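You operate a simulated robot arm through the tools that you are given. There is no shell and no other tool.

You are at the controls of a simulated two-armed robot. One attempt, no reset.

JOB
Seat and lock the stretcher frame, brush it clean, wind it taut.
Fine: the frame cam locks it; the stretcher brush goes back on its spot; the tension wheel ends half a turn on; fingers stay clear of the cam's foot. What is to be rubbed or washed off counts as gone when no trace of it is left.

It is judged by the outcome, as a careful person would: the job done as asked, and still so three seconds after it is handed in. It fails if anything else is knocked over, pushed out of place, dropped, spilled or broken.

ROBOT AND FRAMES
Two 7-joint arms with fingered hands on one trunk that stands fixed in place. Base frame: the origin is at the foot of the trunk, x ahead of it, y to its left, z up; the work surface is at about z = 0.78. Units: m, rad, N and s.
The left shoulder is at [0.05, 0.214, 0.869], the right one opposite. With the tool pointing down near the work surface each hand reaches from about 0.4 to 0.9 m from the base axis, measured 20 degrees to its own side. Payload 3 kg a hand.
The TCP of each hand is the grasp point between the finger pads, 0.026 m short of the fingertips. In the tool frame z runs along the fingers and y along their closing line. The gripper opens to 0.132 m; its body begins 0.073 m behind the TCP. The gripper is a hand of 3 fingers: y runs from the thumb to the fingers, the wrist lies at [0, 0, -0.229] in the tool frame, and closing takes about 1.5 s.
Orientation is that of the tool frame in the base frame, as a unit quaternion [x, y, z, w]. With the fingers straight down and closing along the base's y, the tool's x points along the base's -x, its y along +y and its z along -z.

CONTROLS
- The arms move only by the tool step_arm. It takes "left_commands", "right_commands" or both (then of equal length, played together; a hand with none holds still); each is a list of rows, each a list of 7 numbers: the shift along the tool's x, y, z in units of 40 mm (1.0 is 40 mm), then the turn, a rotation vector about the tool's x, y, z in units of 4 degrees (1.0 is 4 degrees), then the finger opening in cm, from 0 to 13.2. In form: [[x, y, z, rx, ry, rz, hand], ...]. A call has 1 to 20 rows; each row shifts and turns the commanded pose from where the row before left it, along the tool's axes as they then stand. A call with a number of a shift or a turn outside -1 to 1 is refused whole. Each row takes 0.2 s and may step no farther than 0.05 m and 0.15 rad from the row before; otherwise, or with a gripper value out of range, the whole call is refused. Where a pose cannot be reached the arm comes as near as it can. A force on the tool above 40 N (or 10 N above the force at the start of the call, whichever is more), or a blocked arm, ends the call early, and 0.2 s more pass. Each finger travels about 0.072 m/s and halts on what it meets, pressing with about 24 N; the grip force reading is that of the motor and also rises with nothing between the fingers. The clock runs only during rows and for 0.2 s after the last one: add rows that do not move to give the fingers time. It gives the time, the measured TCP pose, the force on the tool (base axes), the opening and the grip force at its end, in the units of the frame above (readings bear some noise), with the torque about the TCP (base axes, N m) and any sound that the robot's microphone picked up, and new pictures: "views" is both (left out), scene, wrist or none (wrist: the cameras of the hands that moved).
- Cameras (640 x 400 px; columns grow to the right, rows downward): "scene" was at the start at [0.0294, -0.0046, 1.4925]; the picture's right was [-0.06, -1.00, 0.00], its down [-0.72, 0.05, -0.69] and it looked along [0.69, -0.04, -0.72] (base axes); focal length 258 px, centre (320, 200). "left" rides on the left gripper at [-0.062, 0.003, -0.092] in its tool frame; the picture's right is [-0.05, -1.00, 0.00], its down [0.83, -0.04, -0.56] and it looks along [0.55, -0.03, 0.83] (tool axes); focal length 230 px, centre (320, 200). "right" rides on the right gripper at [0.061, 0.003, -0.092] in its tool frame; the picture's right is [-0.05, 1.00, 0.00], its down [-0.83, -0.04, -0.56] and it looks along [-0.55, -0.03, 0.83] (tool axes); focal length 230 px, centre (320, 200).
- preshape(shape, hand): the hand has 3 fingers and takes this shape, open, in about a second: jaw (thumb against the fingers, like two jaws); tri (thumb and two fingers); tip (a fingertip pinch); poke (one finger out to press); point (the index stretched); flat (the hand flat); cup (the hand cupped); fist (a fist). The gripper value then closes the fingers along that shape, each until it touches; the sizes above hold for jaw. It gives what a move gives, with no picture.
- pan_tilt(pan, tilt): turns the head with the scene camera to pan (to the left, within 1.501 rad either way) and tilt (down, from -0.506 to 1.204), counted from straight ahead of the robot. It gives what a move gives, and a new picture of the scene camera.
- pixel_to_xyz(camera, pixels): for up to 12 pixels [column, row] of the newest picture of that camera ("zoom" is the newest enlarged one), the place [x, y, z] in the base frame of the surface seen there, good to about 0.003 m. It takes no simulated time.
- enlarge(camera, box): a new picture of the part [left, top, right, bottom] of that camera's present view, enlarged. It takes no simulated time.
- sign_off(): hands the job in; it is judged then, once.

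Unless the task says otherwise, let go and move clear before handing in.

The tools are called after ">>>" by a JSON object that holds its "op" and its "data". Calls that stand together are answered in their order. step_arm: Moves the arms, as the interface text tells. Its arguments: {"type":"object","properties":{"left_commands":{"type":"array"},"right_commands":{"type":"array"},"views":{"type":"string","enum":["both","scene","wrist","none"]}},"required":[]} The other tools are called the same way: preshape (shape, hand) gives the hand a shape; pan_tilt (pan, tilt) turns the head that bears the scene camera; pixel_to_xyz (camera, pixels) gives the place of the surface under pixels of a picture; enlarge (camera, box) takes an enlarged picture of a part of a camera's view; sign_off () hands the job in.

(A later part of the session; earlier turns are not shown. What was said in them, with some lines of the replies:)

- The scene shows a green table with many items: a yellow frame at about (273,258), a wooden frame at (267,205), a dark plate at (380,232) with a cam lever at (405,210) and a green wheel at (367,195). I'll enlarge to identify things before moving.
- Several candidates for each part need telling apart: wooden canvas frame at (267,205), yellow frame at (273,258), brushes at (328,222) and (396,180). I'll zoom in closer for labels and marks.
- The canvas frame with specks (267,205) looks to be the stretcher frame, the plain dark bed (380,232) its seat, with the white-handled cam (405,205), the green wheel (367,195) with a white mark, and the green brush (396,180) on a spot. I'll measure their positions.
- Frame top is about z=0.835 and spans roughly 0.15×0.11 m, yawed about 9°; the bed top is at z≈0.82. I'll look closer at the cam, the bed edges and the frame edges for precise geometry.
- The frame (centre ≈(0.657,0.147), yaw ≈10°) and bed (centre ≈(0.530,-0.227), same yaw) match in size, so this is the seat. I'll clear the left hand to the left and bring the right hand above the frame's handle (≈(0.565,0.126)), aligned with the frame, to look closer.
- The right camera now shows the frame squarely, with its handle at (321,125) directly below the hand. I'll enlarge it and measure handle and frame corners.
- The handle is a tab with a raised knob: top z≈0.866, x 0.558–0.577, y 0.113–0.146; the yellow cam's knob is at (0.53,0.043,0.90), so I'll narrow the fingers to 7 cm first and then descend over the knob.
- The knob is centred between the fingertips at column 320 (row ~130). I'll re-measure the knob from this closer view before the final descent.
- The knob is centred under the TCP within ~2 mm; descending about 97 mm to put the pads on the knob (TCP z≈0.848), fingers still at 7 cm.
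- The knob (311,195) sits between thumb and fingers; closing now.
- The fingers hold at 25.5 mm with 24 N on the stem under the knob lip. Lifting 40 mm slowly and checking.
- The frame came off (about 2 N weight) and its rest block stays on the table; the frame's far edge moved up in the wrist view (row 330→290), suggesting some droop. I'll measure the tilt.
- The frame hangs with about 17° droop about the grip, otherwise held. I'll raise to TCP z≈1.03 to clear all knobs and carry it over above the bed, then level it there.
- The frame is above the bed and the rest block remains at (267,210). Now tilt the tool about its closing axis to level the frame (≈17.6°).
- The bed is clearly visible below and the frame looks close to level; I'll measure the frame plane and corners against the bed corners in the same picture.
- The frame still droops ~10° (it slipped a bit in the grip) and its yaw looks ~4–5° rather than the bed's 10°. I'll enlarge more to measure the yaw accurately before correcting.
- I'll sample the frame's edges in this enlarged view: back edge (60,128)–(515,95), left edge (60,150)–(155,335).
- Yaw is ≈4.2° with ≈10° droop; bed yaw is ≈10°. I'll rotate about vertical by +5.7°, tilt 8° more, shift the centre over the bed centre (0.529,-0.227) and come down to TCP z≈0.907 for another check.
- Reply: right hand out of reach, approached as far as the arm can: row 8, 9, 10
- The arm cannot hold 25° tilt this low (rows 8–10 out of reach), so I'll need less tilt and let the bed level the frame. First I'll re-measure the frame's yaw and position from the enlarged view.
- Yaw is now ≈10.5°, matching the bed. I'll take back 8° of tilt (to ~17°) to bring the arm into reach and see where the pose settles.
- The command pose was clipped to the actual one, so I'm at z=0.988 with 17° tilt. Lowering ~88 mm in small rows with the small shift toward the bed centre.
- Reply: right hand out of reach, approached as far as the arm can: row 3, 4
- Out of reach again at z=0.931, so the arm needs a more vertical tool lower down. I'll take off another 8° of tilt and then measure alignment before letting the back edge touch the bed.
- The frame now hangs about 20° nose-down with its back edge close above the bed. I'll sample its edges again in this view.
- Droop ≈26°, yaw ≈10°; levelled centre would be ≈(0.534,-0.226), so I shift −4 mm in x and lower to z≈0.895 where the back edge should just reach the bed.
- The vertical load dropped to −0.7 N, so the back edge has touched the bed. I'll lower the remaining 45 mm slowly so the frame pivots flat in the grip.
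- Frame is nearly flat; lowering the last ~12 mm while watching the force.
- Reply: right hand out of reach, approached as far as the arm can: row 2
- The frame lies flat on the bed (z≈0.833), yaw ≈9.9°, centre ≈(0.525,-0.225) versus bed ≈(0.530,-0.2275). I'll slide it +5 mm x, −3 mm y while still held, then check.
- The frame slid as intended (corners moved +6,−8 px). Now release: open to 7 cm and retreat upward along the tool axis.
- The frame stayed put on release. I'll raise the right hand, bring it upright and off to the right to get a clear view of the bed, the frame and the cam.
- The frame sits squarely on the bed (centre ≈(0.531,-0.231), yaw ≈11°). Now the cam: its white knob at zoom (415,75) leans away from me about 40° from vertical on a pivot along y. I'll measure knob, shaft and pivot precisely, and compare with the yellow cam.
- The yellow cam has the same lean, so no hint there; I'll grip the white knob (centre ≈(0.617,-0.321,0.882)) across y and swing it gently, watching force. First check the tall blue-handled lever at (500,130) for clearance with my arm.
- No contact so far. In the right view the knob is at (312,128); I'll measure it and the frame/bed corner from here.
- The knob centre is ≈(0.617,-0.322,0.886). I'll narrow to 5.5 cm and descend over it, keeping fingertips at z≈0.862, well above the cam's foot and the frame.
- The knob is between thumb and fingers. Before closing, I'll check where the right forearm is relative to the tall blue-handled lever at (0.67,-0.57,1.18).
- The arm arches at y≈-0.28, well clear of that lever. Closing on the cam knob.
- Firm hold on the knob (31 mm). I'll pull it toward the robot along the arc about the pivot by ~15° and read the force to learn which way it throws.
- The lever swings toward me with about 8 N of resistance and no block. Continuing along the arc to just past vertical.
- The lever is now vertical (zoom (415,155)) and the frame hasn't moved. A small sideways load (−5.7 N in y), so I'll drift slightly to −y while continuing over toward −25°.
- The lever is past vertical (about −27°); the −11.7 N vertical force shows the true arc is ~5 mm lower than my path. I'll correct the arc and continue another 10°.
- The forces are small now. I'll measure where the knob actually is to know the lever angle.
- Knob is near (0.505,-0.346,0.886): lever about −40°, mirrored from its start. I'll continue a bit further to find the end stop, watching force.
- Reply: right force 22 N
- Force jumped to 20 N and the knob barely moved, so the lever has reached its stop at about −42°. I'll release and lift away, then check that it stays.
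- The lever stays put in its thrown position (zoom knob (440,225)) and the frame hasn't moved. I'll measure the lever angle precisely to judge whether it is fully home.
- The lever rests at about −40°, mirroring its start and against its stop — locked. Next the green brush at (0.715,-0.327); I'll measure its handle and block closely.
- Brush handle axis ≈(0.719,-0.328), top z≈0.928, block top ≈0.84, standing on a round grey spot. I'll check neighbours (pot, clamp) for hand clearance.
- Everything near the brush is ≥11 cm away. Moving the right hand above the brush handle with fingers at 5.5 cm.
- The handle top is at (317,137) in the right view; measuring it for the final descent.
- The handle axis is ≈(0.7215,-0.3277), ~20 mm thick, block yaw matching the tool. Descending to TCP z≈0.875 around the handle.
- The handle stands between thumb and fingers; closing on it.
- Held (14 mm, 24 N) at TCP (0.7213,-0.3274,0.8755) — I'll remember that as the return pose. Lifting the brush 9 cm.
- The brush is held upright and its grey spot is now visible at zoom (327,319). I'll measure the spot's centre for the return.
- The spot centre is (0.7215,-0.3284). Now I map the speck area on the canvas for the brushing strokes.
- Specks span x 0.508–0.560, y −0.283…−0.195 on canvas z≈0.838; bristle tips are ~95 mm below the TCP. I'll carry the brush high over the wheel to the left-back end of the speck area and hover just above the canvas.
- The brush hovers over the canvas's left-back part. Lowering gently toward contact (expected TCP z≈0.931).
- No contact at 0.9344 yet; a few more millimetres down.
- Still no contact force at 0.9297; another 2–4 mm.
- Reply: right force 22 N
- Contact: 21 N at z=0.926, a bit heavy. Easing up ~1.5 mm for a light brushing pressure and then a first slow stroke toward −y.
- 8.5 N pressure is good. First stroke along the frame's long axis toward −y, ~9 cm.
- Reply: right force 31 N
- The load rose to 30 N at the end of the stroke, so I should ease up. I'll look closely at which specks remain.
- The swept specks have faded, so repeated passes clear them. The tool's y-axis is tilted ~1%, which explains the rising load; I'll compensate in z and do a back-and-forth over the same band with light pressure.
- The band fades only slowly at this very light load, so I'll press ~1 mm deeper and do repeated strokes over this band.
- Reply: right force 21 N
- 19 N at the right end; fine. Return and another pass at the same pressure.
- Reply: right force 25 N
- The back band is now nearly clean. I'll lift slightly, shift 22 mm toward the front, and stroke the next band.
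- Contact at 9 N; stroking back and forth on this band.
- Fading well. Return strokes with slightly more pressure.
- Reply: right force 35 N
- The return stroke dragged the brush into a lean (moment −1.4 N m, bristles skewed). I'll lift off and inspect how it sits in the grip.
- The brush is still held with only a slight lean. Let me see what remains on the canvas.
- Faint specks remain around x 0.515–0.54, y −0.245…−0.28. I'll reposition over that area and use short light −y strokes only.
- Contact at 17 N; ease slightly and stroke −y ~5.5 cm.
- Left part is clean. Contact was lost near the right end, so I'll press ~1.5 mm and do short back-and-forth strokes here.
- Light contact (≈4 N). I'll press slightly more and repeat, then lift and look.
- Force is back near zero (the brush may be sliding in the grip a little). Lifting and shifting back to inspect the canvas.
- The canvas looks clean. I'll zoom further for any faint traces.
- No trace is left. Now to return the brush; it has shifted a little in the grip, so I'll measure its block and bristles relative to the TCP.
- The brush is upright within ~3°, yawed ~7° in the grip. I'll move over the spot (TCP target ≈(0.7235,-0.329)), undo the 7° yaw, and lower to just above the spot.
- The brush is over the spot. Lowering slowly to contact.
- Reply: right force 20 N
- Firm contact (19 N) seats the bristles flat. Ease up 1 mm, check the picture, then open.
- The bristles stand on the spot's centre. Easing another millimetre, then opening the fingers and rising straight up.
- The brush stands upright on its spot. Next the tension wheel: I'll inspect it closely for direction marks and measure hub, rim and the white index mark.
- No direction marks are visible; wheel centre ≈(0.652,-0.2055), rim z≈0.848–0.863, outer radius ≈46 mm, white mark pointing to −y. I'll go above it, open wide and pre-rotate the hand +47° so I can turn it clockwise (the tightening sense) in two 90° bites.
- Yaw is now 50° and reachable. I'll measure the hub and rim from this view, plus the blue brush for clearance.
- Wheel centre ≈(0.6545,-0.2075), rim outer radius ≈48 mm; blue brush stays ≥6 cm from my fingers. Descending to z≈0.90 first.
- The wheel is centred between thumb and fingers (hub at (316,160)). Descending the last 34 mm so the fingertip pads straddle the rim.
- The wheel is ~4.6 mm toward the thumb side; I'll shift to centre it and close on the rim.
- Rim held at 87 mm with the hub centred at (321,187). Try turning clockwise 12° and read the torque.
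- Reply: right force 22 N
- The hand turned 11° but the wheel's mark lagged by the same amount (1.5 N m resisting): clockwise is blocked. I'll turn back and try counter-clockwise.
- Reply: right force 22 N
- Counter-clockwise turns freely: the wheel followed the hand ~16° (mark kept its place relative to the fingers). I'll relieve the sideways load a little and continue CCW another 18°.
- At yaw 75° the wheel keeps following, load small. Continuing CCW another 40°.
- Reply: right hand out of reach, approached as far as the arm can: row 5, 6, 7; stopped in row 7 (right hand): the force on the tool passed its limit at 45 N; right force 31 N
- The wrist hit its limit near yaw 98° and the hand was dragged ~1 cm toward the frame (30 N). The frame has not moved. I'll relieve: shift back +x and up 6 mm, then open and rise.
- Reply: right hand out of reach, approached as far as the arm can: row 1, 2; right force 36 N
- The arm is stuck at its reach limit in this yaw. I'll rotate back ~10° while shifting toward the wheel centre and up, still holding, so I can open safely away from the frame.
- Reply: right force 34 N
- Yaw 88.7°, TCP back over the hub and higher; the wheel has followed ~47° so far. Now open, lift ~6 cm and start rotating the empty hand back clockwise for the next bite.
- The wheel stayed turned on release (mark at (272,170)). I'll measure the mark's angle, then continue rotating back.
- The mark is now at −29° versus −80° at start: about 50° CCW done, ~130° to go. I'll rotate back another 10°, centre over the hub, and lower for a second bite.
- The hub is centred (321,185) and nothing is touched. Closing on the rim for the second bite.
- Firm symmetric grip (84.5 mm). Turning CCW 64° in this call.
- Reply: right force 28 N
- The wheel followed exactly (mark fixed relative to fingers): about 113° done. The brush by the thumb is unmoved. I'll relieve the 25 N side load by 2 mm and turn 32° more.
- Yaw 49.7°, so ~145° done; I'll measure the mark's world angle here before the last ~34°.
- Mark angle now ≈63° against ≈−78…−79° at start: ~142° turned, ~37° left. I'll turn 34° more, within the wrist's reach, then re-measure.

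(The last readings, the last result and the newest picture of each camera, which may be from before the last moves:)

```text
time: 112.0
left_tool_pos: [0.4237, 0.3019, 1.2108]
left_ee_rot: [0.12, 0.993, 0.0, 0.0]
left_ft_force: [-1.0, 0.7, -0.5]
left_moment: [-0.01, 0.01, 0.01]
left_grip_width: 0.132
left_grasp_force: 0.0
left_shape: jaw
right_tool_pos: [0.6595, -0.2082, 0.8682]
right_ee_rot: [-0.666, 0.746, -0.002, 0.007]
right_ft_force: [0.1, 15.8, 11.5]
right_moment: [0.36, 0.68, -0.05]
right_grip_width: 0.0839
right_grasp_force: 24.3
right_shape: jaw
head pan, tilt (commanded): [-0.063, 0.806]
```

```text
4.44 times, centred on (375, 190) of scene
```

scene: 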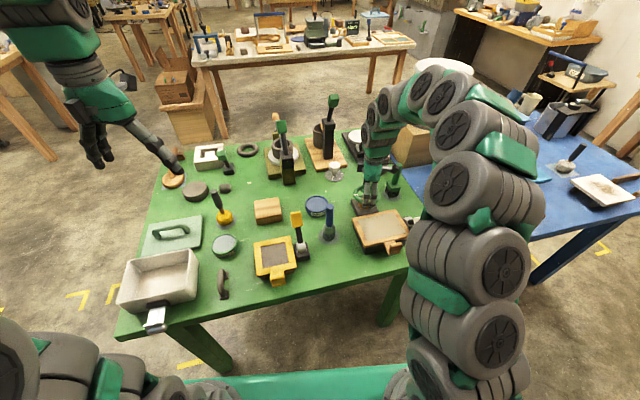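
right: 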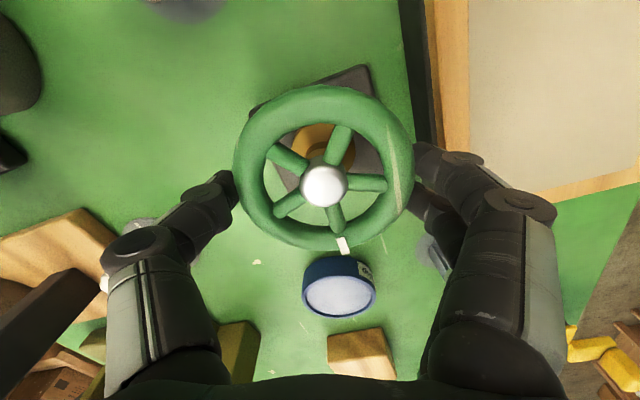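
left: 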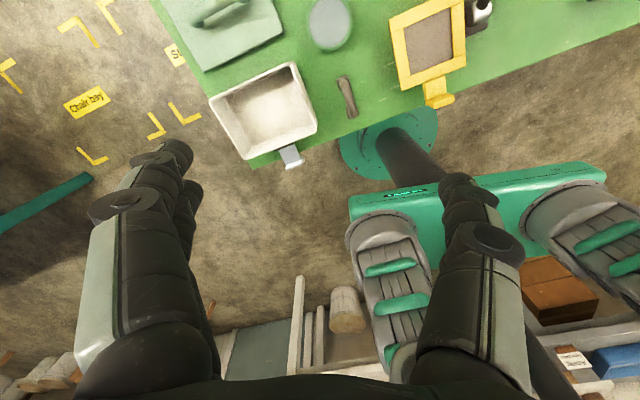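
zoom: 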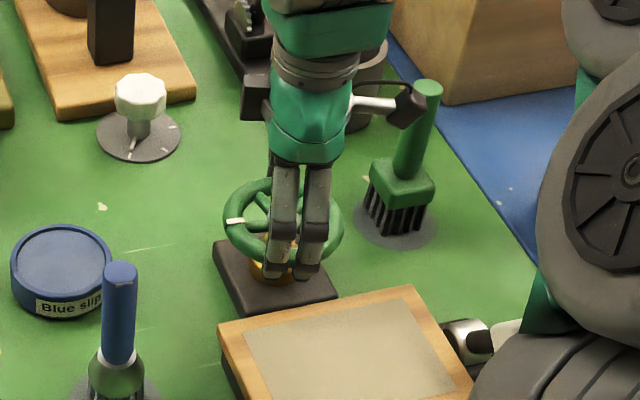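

The canvas now looks pulled flat, and the wheel has turned ~175°. I'll release, lift clear and move aside to measure the mark precisely from the scene camera.

>>> {"op": "step_arm", "data": {"right_commands": [[0, 0, 0, 0, 0, 0, 9.5], [0, 0, 0, 0, 0, 0, 11], [0, 0, 0, 0, 0, 0, 11.5], [0, 0, -0.4, 0, 0, 0, 11.5], [0, 0, -0.8, 0, 0, 0, 12.5], [0, 0, -0.9, 0, 0, 0, 13], [0, 0, -0.9, 0, 0, 0.5, 13], [0, 0, -0.5, 0, 0, 1, 13], [0.7, 0, 0, 0, 0, 1, 13], [0.7, 0, 0, 0, 0, 1, 13], [0.7, 0, 0, 0, 0, 1, 13], [0, 0, 0, 0, 0, 0, 13]], "views": "both"}}

>>> {"op": "enlarge", "data": {"camera": "scene", "box": [345, 175, 395, 220]}}

```text
time: 114.6
left_tool_pos: [0.4236, 0.302, 1.2102]
left_ee_rot: [0.121, 0.993, -0.001, 0.0]
left_ft_force: [-1.0, -0.4, 0.0]
left_moment: [0.01, 0.01, -0.01]
left_grip_width: 0.1318
left_grasp_force: 0.0
left_shape: jaw
right_tool_pos: [0.6326, -0.2924, 1.008]
right_ee_rot: [-0.541, 0.841, -0.001, 0.008]
right_ft_force: [-0.3, 0.8, 0.6]
right_moment: [0.0, -0.01, 0.0]
right_grip_width: 0.1296
right_grasp_force: 0.1
right_shape: jaw
head pan, tilt (commanded): [-0.063, 0.806]
```

scene: 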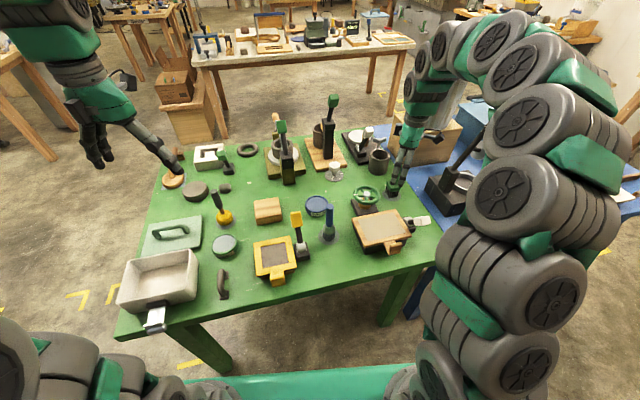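
right: 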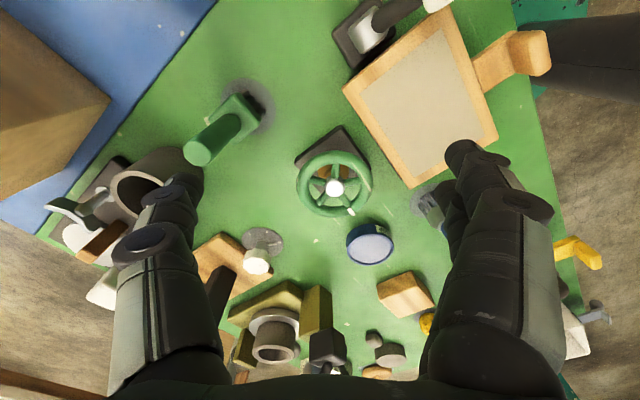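

```text
8.89 times, centred on (370, 198) of scene
```

zoom: 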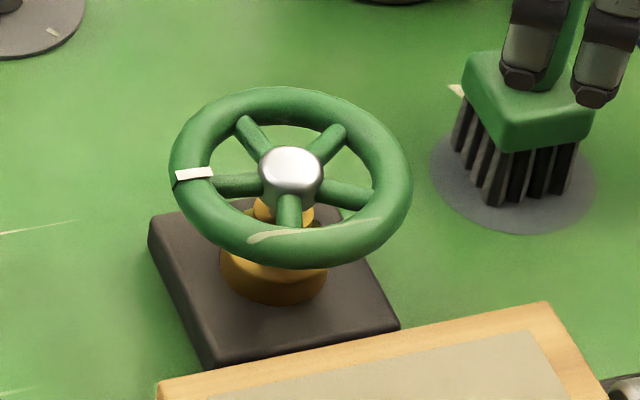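

The canvas now lies flat and taut, and the mark points left (zoom (194,174)), nearly opposite its start. From the spoke directions I estimate ≈177° of turn; I'll verify with direct measurements and check frame, cam and brush too.

>>> {"op": "enlarge", "data": {"camera": "right", "box": [280, 130, 390, 230]}}

>>> {"op": "pixel_to_xyz", "data": {"camera": "zoom", "pixels": [[372, 287], [378, 293], [367, 281], [350, 232], [350, 110], [310, 300], [160, 215], [430, 175], [240, 130], [420, 260]]}}

>>> {"op": "enlarge", "data": {"camera": "scene", "box": [340, 180, 440, 260]}}

```text
4.00 times, centred on (335, 180) of right
```

zoom: 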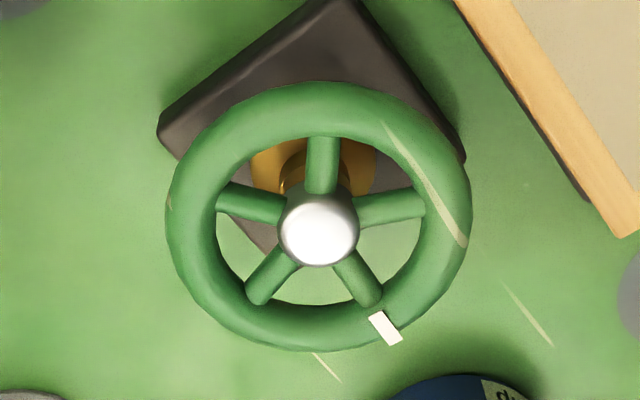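

```text
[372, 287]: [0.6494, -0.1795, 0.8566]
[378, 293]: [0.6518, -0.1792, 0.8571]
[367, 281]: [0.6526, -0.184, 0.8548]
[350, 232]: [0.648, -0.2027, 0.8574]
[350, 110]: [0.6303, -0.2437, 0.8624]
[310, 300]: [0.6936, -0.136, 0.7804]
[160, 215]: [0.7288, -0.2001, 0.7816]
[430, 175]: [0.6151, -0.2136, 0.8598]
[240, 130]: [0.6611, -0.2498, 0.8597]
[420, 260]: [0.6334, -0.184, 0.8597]
```

```text
5.00 times, centred on (390, 220) of scene
```

zoom: 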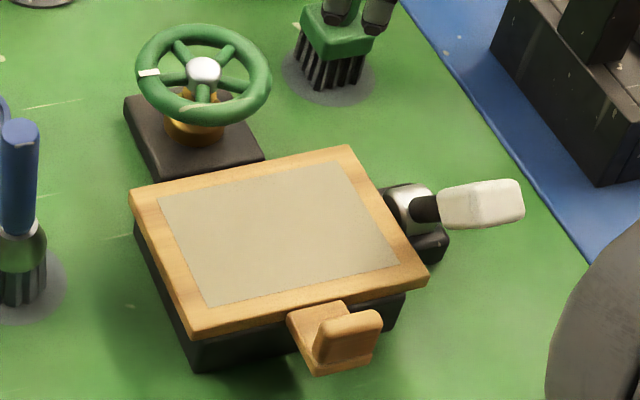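

Both cameras give the mark at ≈97° now versus ≈−79° at start: about 176–177° turned, canvas flat and clean, cam locked, brush in place. I'll take one small extra bite of a few degrees to bring it nearer an exact half turn.

>>> {"op": "step_arm", "data": {"right_commands": [[0, 0, 0, 0, 0, 0.97, 13], [0, 0, 0, 0, 0, 0.97, 13], [0, 0, 0, 0, 0, 0.97, 13], [0, 0, 0, 0, 0, 0.97, 13], [-0.66, 0.3, 0, 0, 0, 0, 13], [-0.66, 0.3, 0, 0, 0, 0, 13], [-0.66, 0.3, 0, 0, 0, 0, 13], [0, 0, 0.7, 0, 0, 0, 13], [0, 0, 0.7, 0, 0, 0, 13], [0, 0, 0.7, 0, 0, 0, 13], [0, 0, 0, 0, 0, 0, 13]], "views": "both"}}

```text
time: 117.0
left_tool_pos: [0.4239, 0.3018, 1.209]
left_ee_rot: [0.12, 0.993, 0.0, -0.001]
left_ft_force: [-0.1, -0.3, 0.8]
left_moment: [0.0, -0.01, -0.01]
left_grip_width: 0.1316
left_grasp_force: 0.1
left_shape: jaw
right_tool_pos: [0.6578, -0.2053, 0.9261]
right_ee_rot: [-0.422, 0.906, 0.001, 0.007]
right_ft_force: [0.3, -0.3, -0.3]
right_moment: [0.02, 0.01, -0.04]
right_grip_width: 0.1301
right_grasp_force: 0.0
right_shape: jaw
head pan, tilt (commanded): [-0.063, 0.806]
```

scene: 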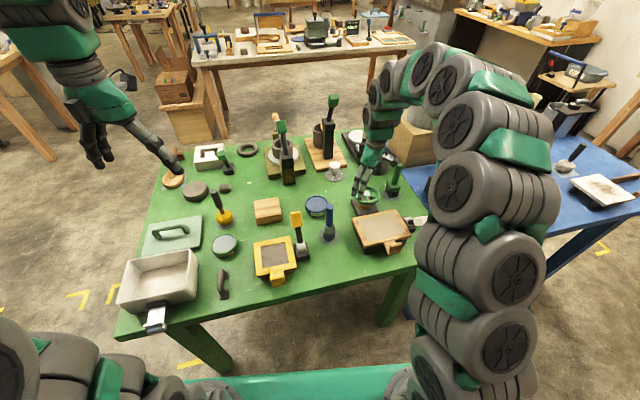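
right: 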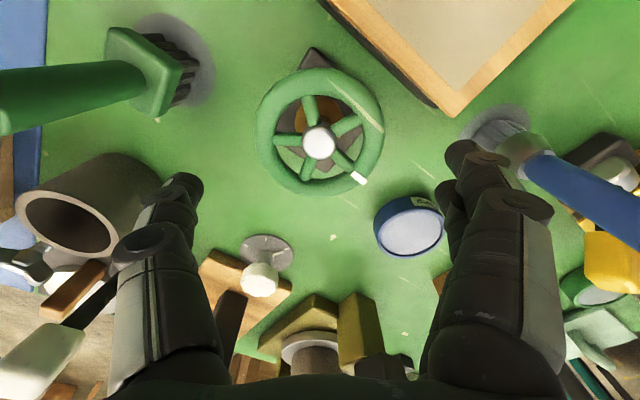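

Hub centred (319,140). Lowering onto the rim and closing.

>>> {"op": "step_arm", "data": {"right_commands": [[0.05, -0.02, 0.5, 0, 0, 0, 13], [0, 0, 0.5, 0, 0, 0, 13], [0, 0, 0.43, 0, 0, 0, 13], [0, 0, 0, 0, 0, 0, 13]], "views": "wrist"}}

```text
time: 118.0
left_tool_pos: [0.4245, 0.3043, 1.2106]
left_ee_rot: [0.121, 0.993, 0.0, -0.001]
left_ft_force: [1.1, -0.7, 0.3]
left_moment: [0.01, 0.01, 0.02]
left_grip_width: 0.1318
left_grasp_force: 0.0
left_shape: jaw
right_tool_pos: [0.6576, -0.2087, 0.867]
right_ee_rot: [-0.423, 0.906, 0.001, 0.008]
right_ft_force: [0.1, -0.5, -0.2]
right_moment: [0.0, -0.02, 0.01]
right_grip_width: 0.1299
right_grasp_force: 0.0
right_shape: jaw
head pan, tilt (commanded): [-0.063, 0.806]
```

right: 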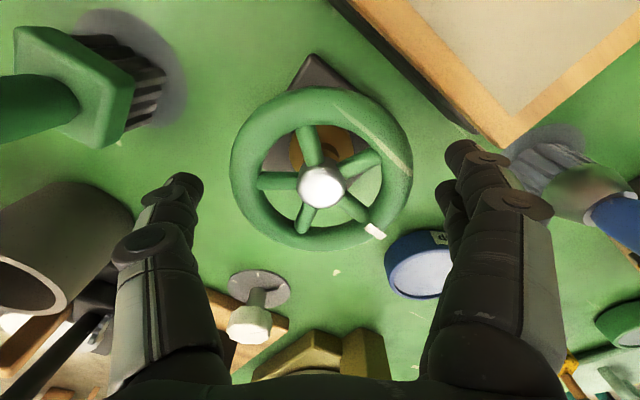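

In this view, comparable to my first grip, the mark is ≈175.5° from its start. I'll close and turn ~6° more CCW (allowing for ~2° of grip play).

>>> {"op": "step_arm", "data": {"right_commands": [[0, 0, 0, 0, 0, 0, 10], [0, 0, 0, 0, 0, 0, 7], [0, 0, 0, 0, 0, 0, 7], [0, 0, 0, 0, 0, 0, 7], [0, 0, 0, 0, 0, -0.5, 7], [0, 0, 0, 0, 0, -0.5, 7], [0, 0, 0, 0, 0, -0.45, 7], [0, 0, 0, 0, 0, 0, 7]], "views": "wrist"}}

>>> {"op": "enlarge", "data": {"camera": "right", "box": [220, 60, 430, 270]}}

```text
time: 119.8
left_tool_pos: [0.4248, 0.3021, 1.2102]
left_ee_rot: [0.12, 0.993, 0.0, 0.0]
left_ft_force: [0.0, -0.6, 0.2]
left_moment: [-0.03, 0.01, -0.01]
left_grip_width: 0.1318
left_grasp_force: 0.0
left_shape: jaw
right_tool_pos: [0.6577, -0.2065, 0.8668]
right_ee_rot: [-0.469, 0.883, 0.0, 0.008]
right_ft_force: [0.8, -0.3, 0.6]
right_moment: [0.02, 0.07, -0.01]
right_grip_width: 0.086
right_grasp_force: 23.6
right_shape: jaw
head pan, tilt (commanded): [-0.063, 0.806]
```

right: 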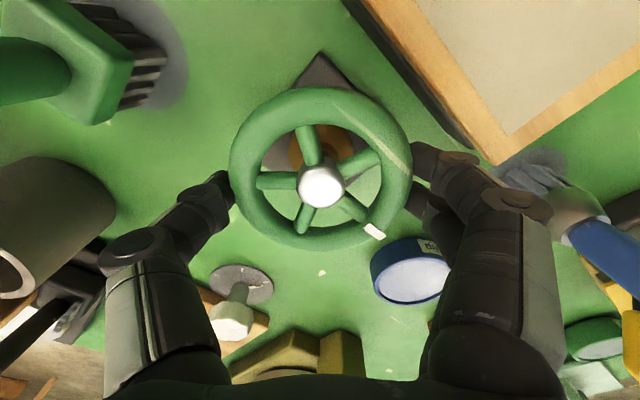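

```text
1.90 times, centred on (325, 165) of right
```

zoom: 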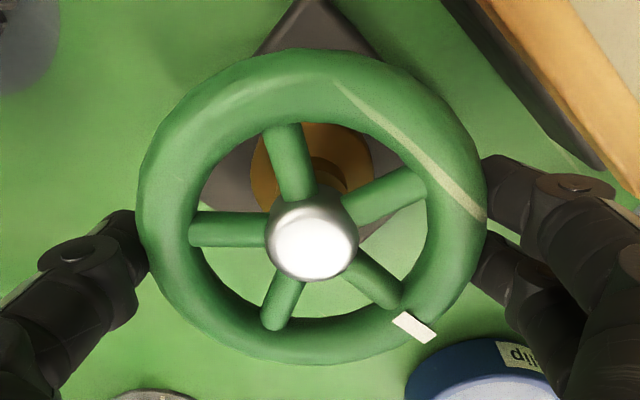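

The wheel followed: the mark is now at ≈102–103°, i.e. ≈181° from its start — a half turn. Releasing and lifting clear, then moving the hand aside.

>>> {"op": "step_arm", "data": {"right_commands": [[0, 0, 0, 0, 0, 0, 9.5], [0, 0, 0, 0, 0, 0, 11], [0, 0, 0, 0, 0, 0, 12.5], [0, 0, 0, 0, 0, 0, 12.5], [0, 0, -0.4, 0, 0, 0, 12.5], [0, 0, -0.8, 0, 0, 0, 13], [0, 0, -0.9, 0, 0, 0, 13], [0, 0, -0.9, 0, 0, 0, 13], [0, 0, -0.9, 0, 0, 0.5, 13], [0, 0, -0.9, 0, 0, 1, 13], [0, 0, -0.5, 0, 0, 1, 13], [0, 0, 0, 0, 0, 1, 13], [0, 0, 0, 0, 0, 1, 13], [0, 0, 0, 0, 0, 1, 13], [0, 0, 0, 0, 0, 1, 13], [0, 0, 0, 0, 0, 0, 13]], "views": "both"}}

```text
time: 123.2
left_tool_pos: [0.4253, 0.3023, 1.2092]
left_ee_rot: [0.121, 0.993, 0.0, -0.001]
left_ft_force: [-0.2, -0.7, 0.2]
left_moment: [0.0, 0.01, 0.02]
left_grip_width: 0.132
left_grasp_force: 0.1
left_shape: jaw
right_tool_pos: [0.6549, -0.208, 1.0798]
right_ee_rot: [-0.258, 0.966, 0.002, 0.007]
right_ft_force: [0.1, -0.1, 0.3]
right_moment: [-0.02, 0.03, 0.03]
right_grip_width: 0.1301
right_grasp_force: 0.0
right_shape: jaw
head pan, tilt (commanded): [-0.063, 0.806]
```

scene: 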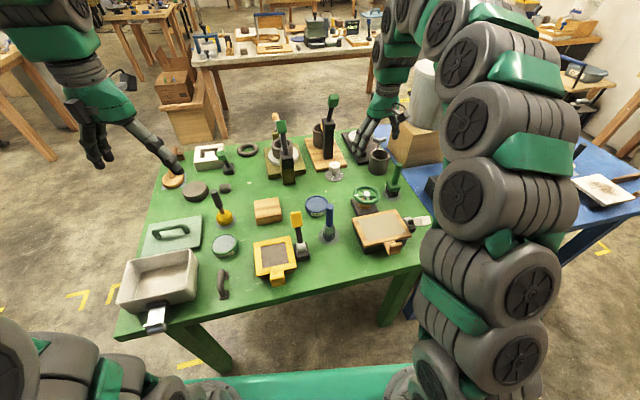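
right: 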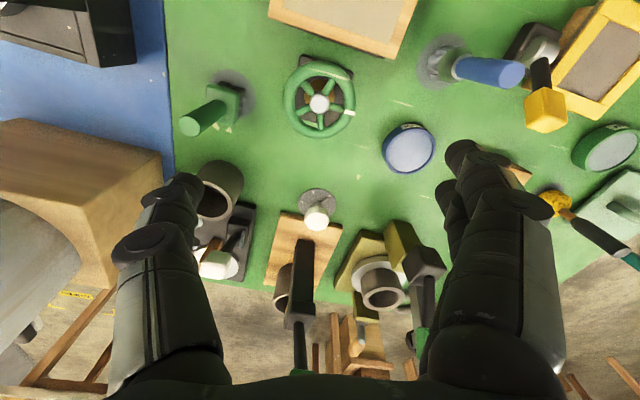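

The hand is clear. Final inspection of wheel, frame, cam, brush and the surroundings.

>>> {"op": "enlarge", "data": {"camera": "scene", "box": [340, 165, 440, 265]}}

>>> {"op": "enlarge", "data": {"camera": "scene", "box": [345, 175, 395, 220]}}

>>> {"op": "enlarge", "data": {"camera": "scene", "box": [355, 205, 419, 250]}}

>>> {"op": "enlarge", "data": {"camera": "scene", "box": [110, 120, 350, 330]}}

```text
4.00 times, centred on (390, 215) of scene
```

zoom: 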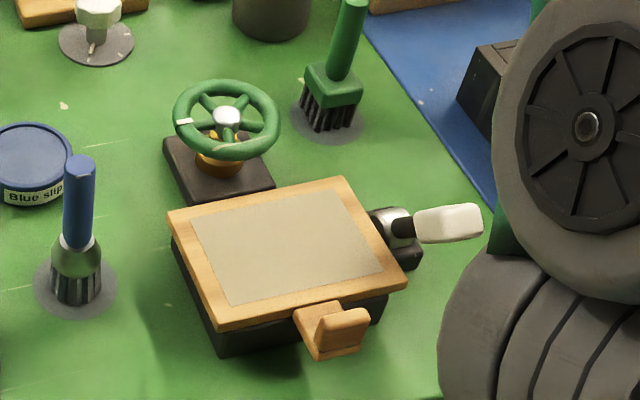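

```text
8.89 times, centred on (370, 198) of scene
```

zoom: 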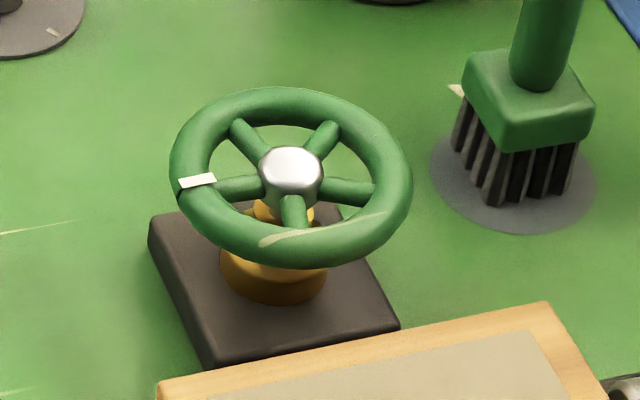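

```text
8.89 times, centred on (387, 228) of scene
```

zoom: 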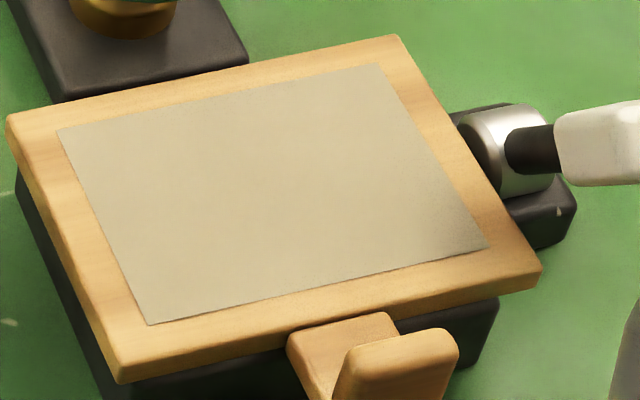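

```text
1.90 times, centred on (230, 225) of scene
```

zoom: 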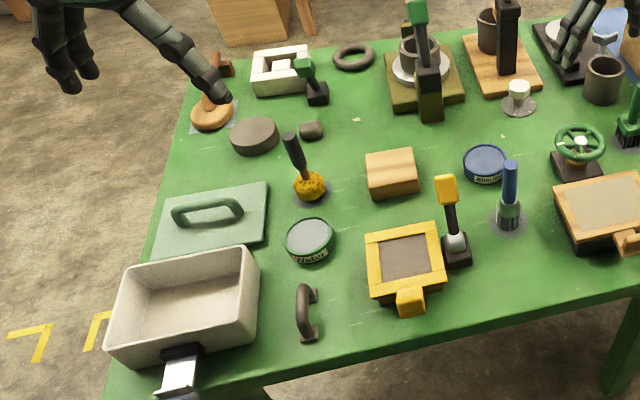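

Everything checks out:
- **Frame:** it is seated square on its bed.
- **Cam:** the lever is thrown over to its stop.
- **Canvas:** it is flat, with no specks left.
- **Brush:** it stands on its grey spot.
- **Wheel:** the spokes put it at about 181°, a half turn on.
- **Surroundings:** nothing else has moved, and both hands are clear.

Handing in.

>>> {"op": "sign_off", "data": {}}

```text
The job is handed in.
```

I handed the job in with every part of it done, as far as the cameras and force readings could show. I haven't seen the judge's result.

- **Frame:** the stretcher frame sits on its bed, about 3–4 mm off the bed's centre and within about 2° of square.
- **Cam:** the lever is thrown over to its stop, where it resisted about 20 N, and it stayed there after release. I did not pull on the frame to test the lock. My fingers only touched the lever's knob and stayed several centimetres above the cam's foot.
- **Brushing:** close-up pictures show no specks left on the canvas.
- **Brush:** it stands upright on its grey spot, within a few millimetres of where it started.
- **Wheel:** it is about 181° on from where it started. Clockwise was blocked, so I turned it counter-clockwise, and the canvas pulled flat.

Nothing else on the table moved that I could see in the final pictures. The right hand is open and raised about 20 cm above the wheel, and the left hand touched nothing.
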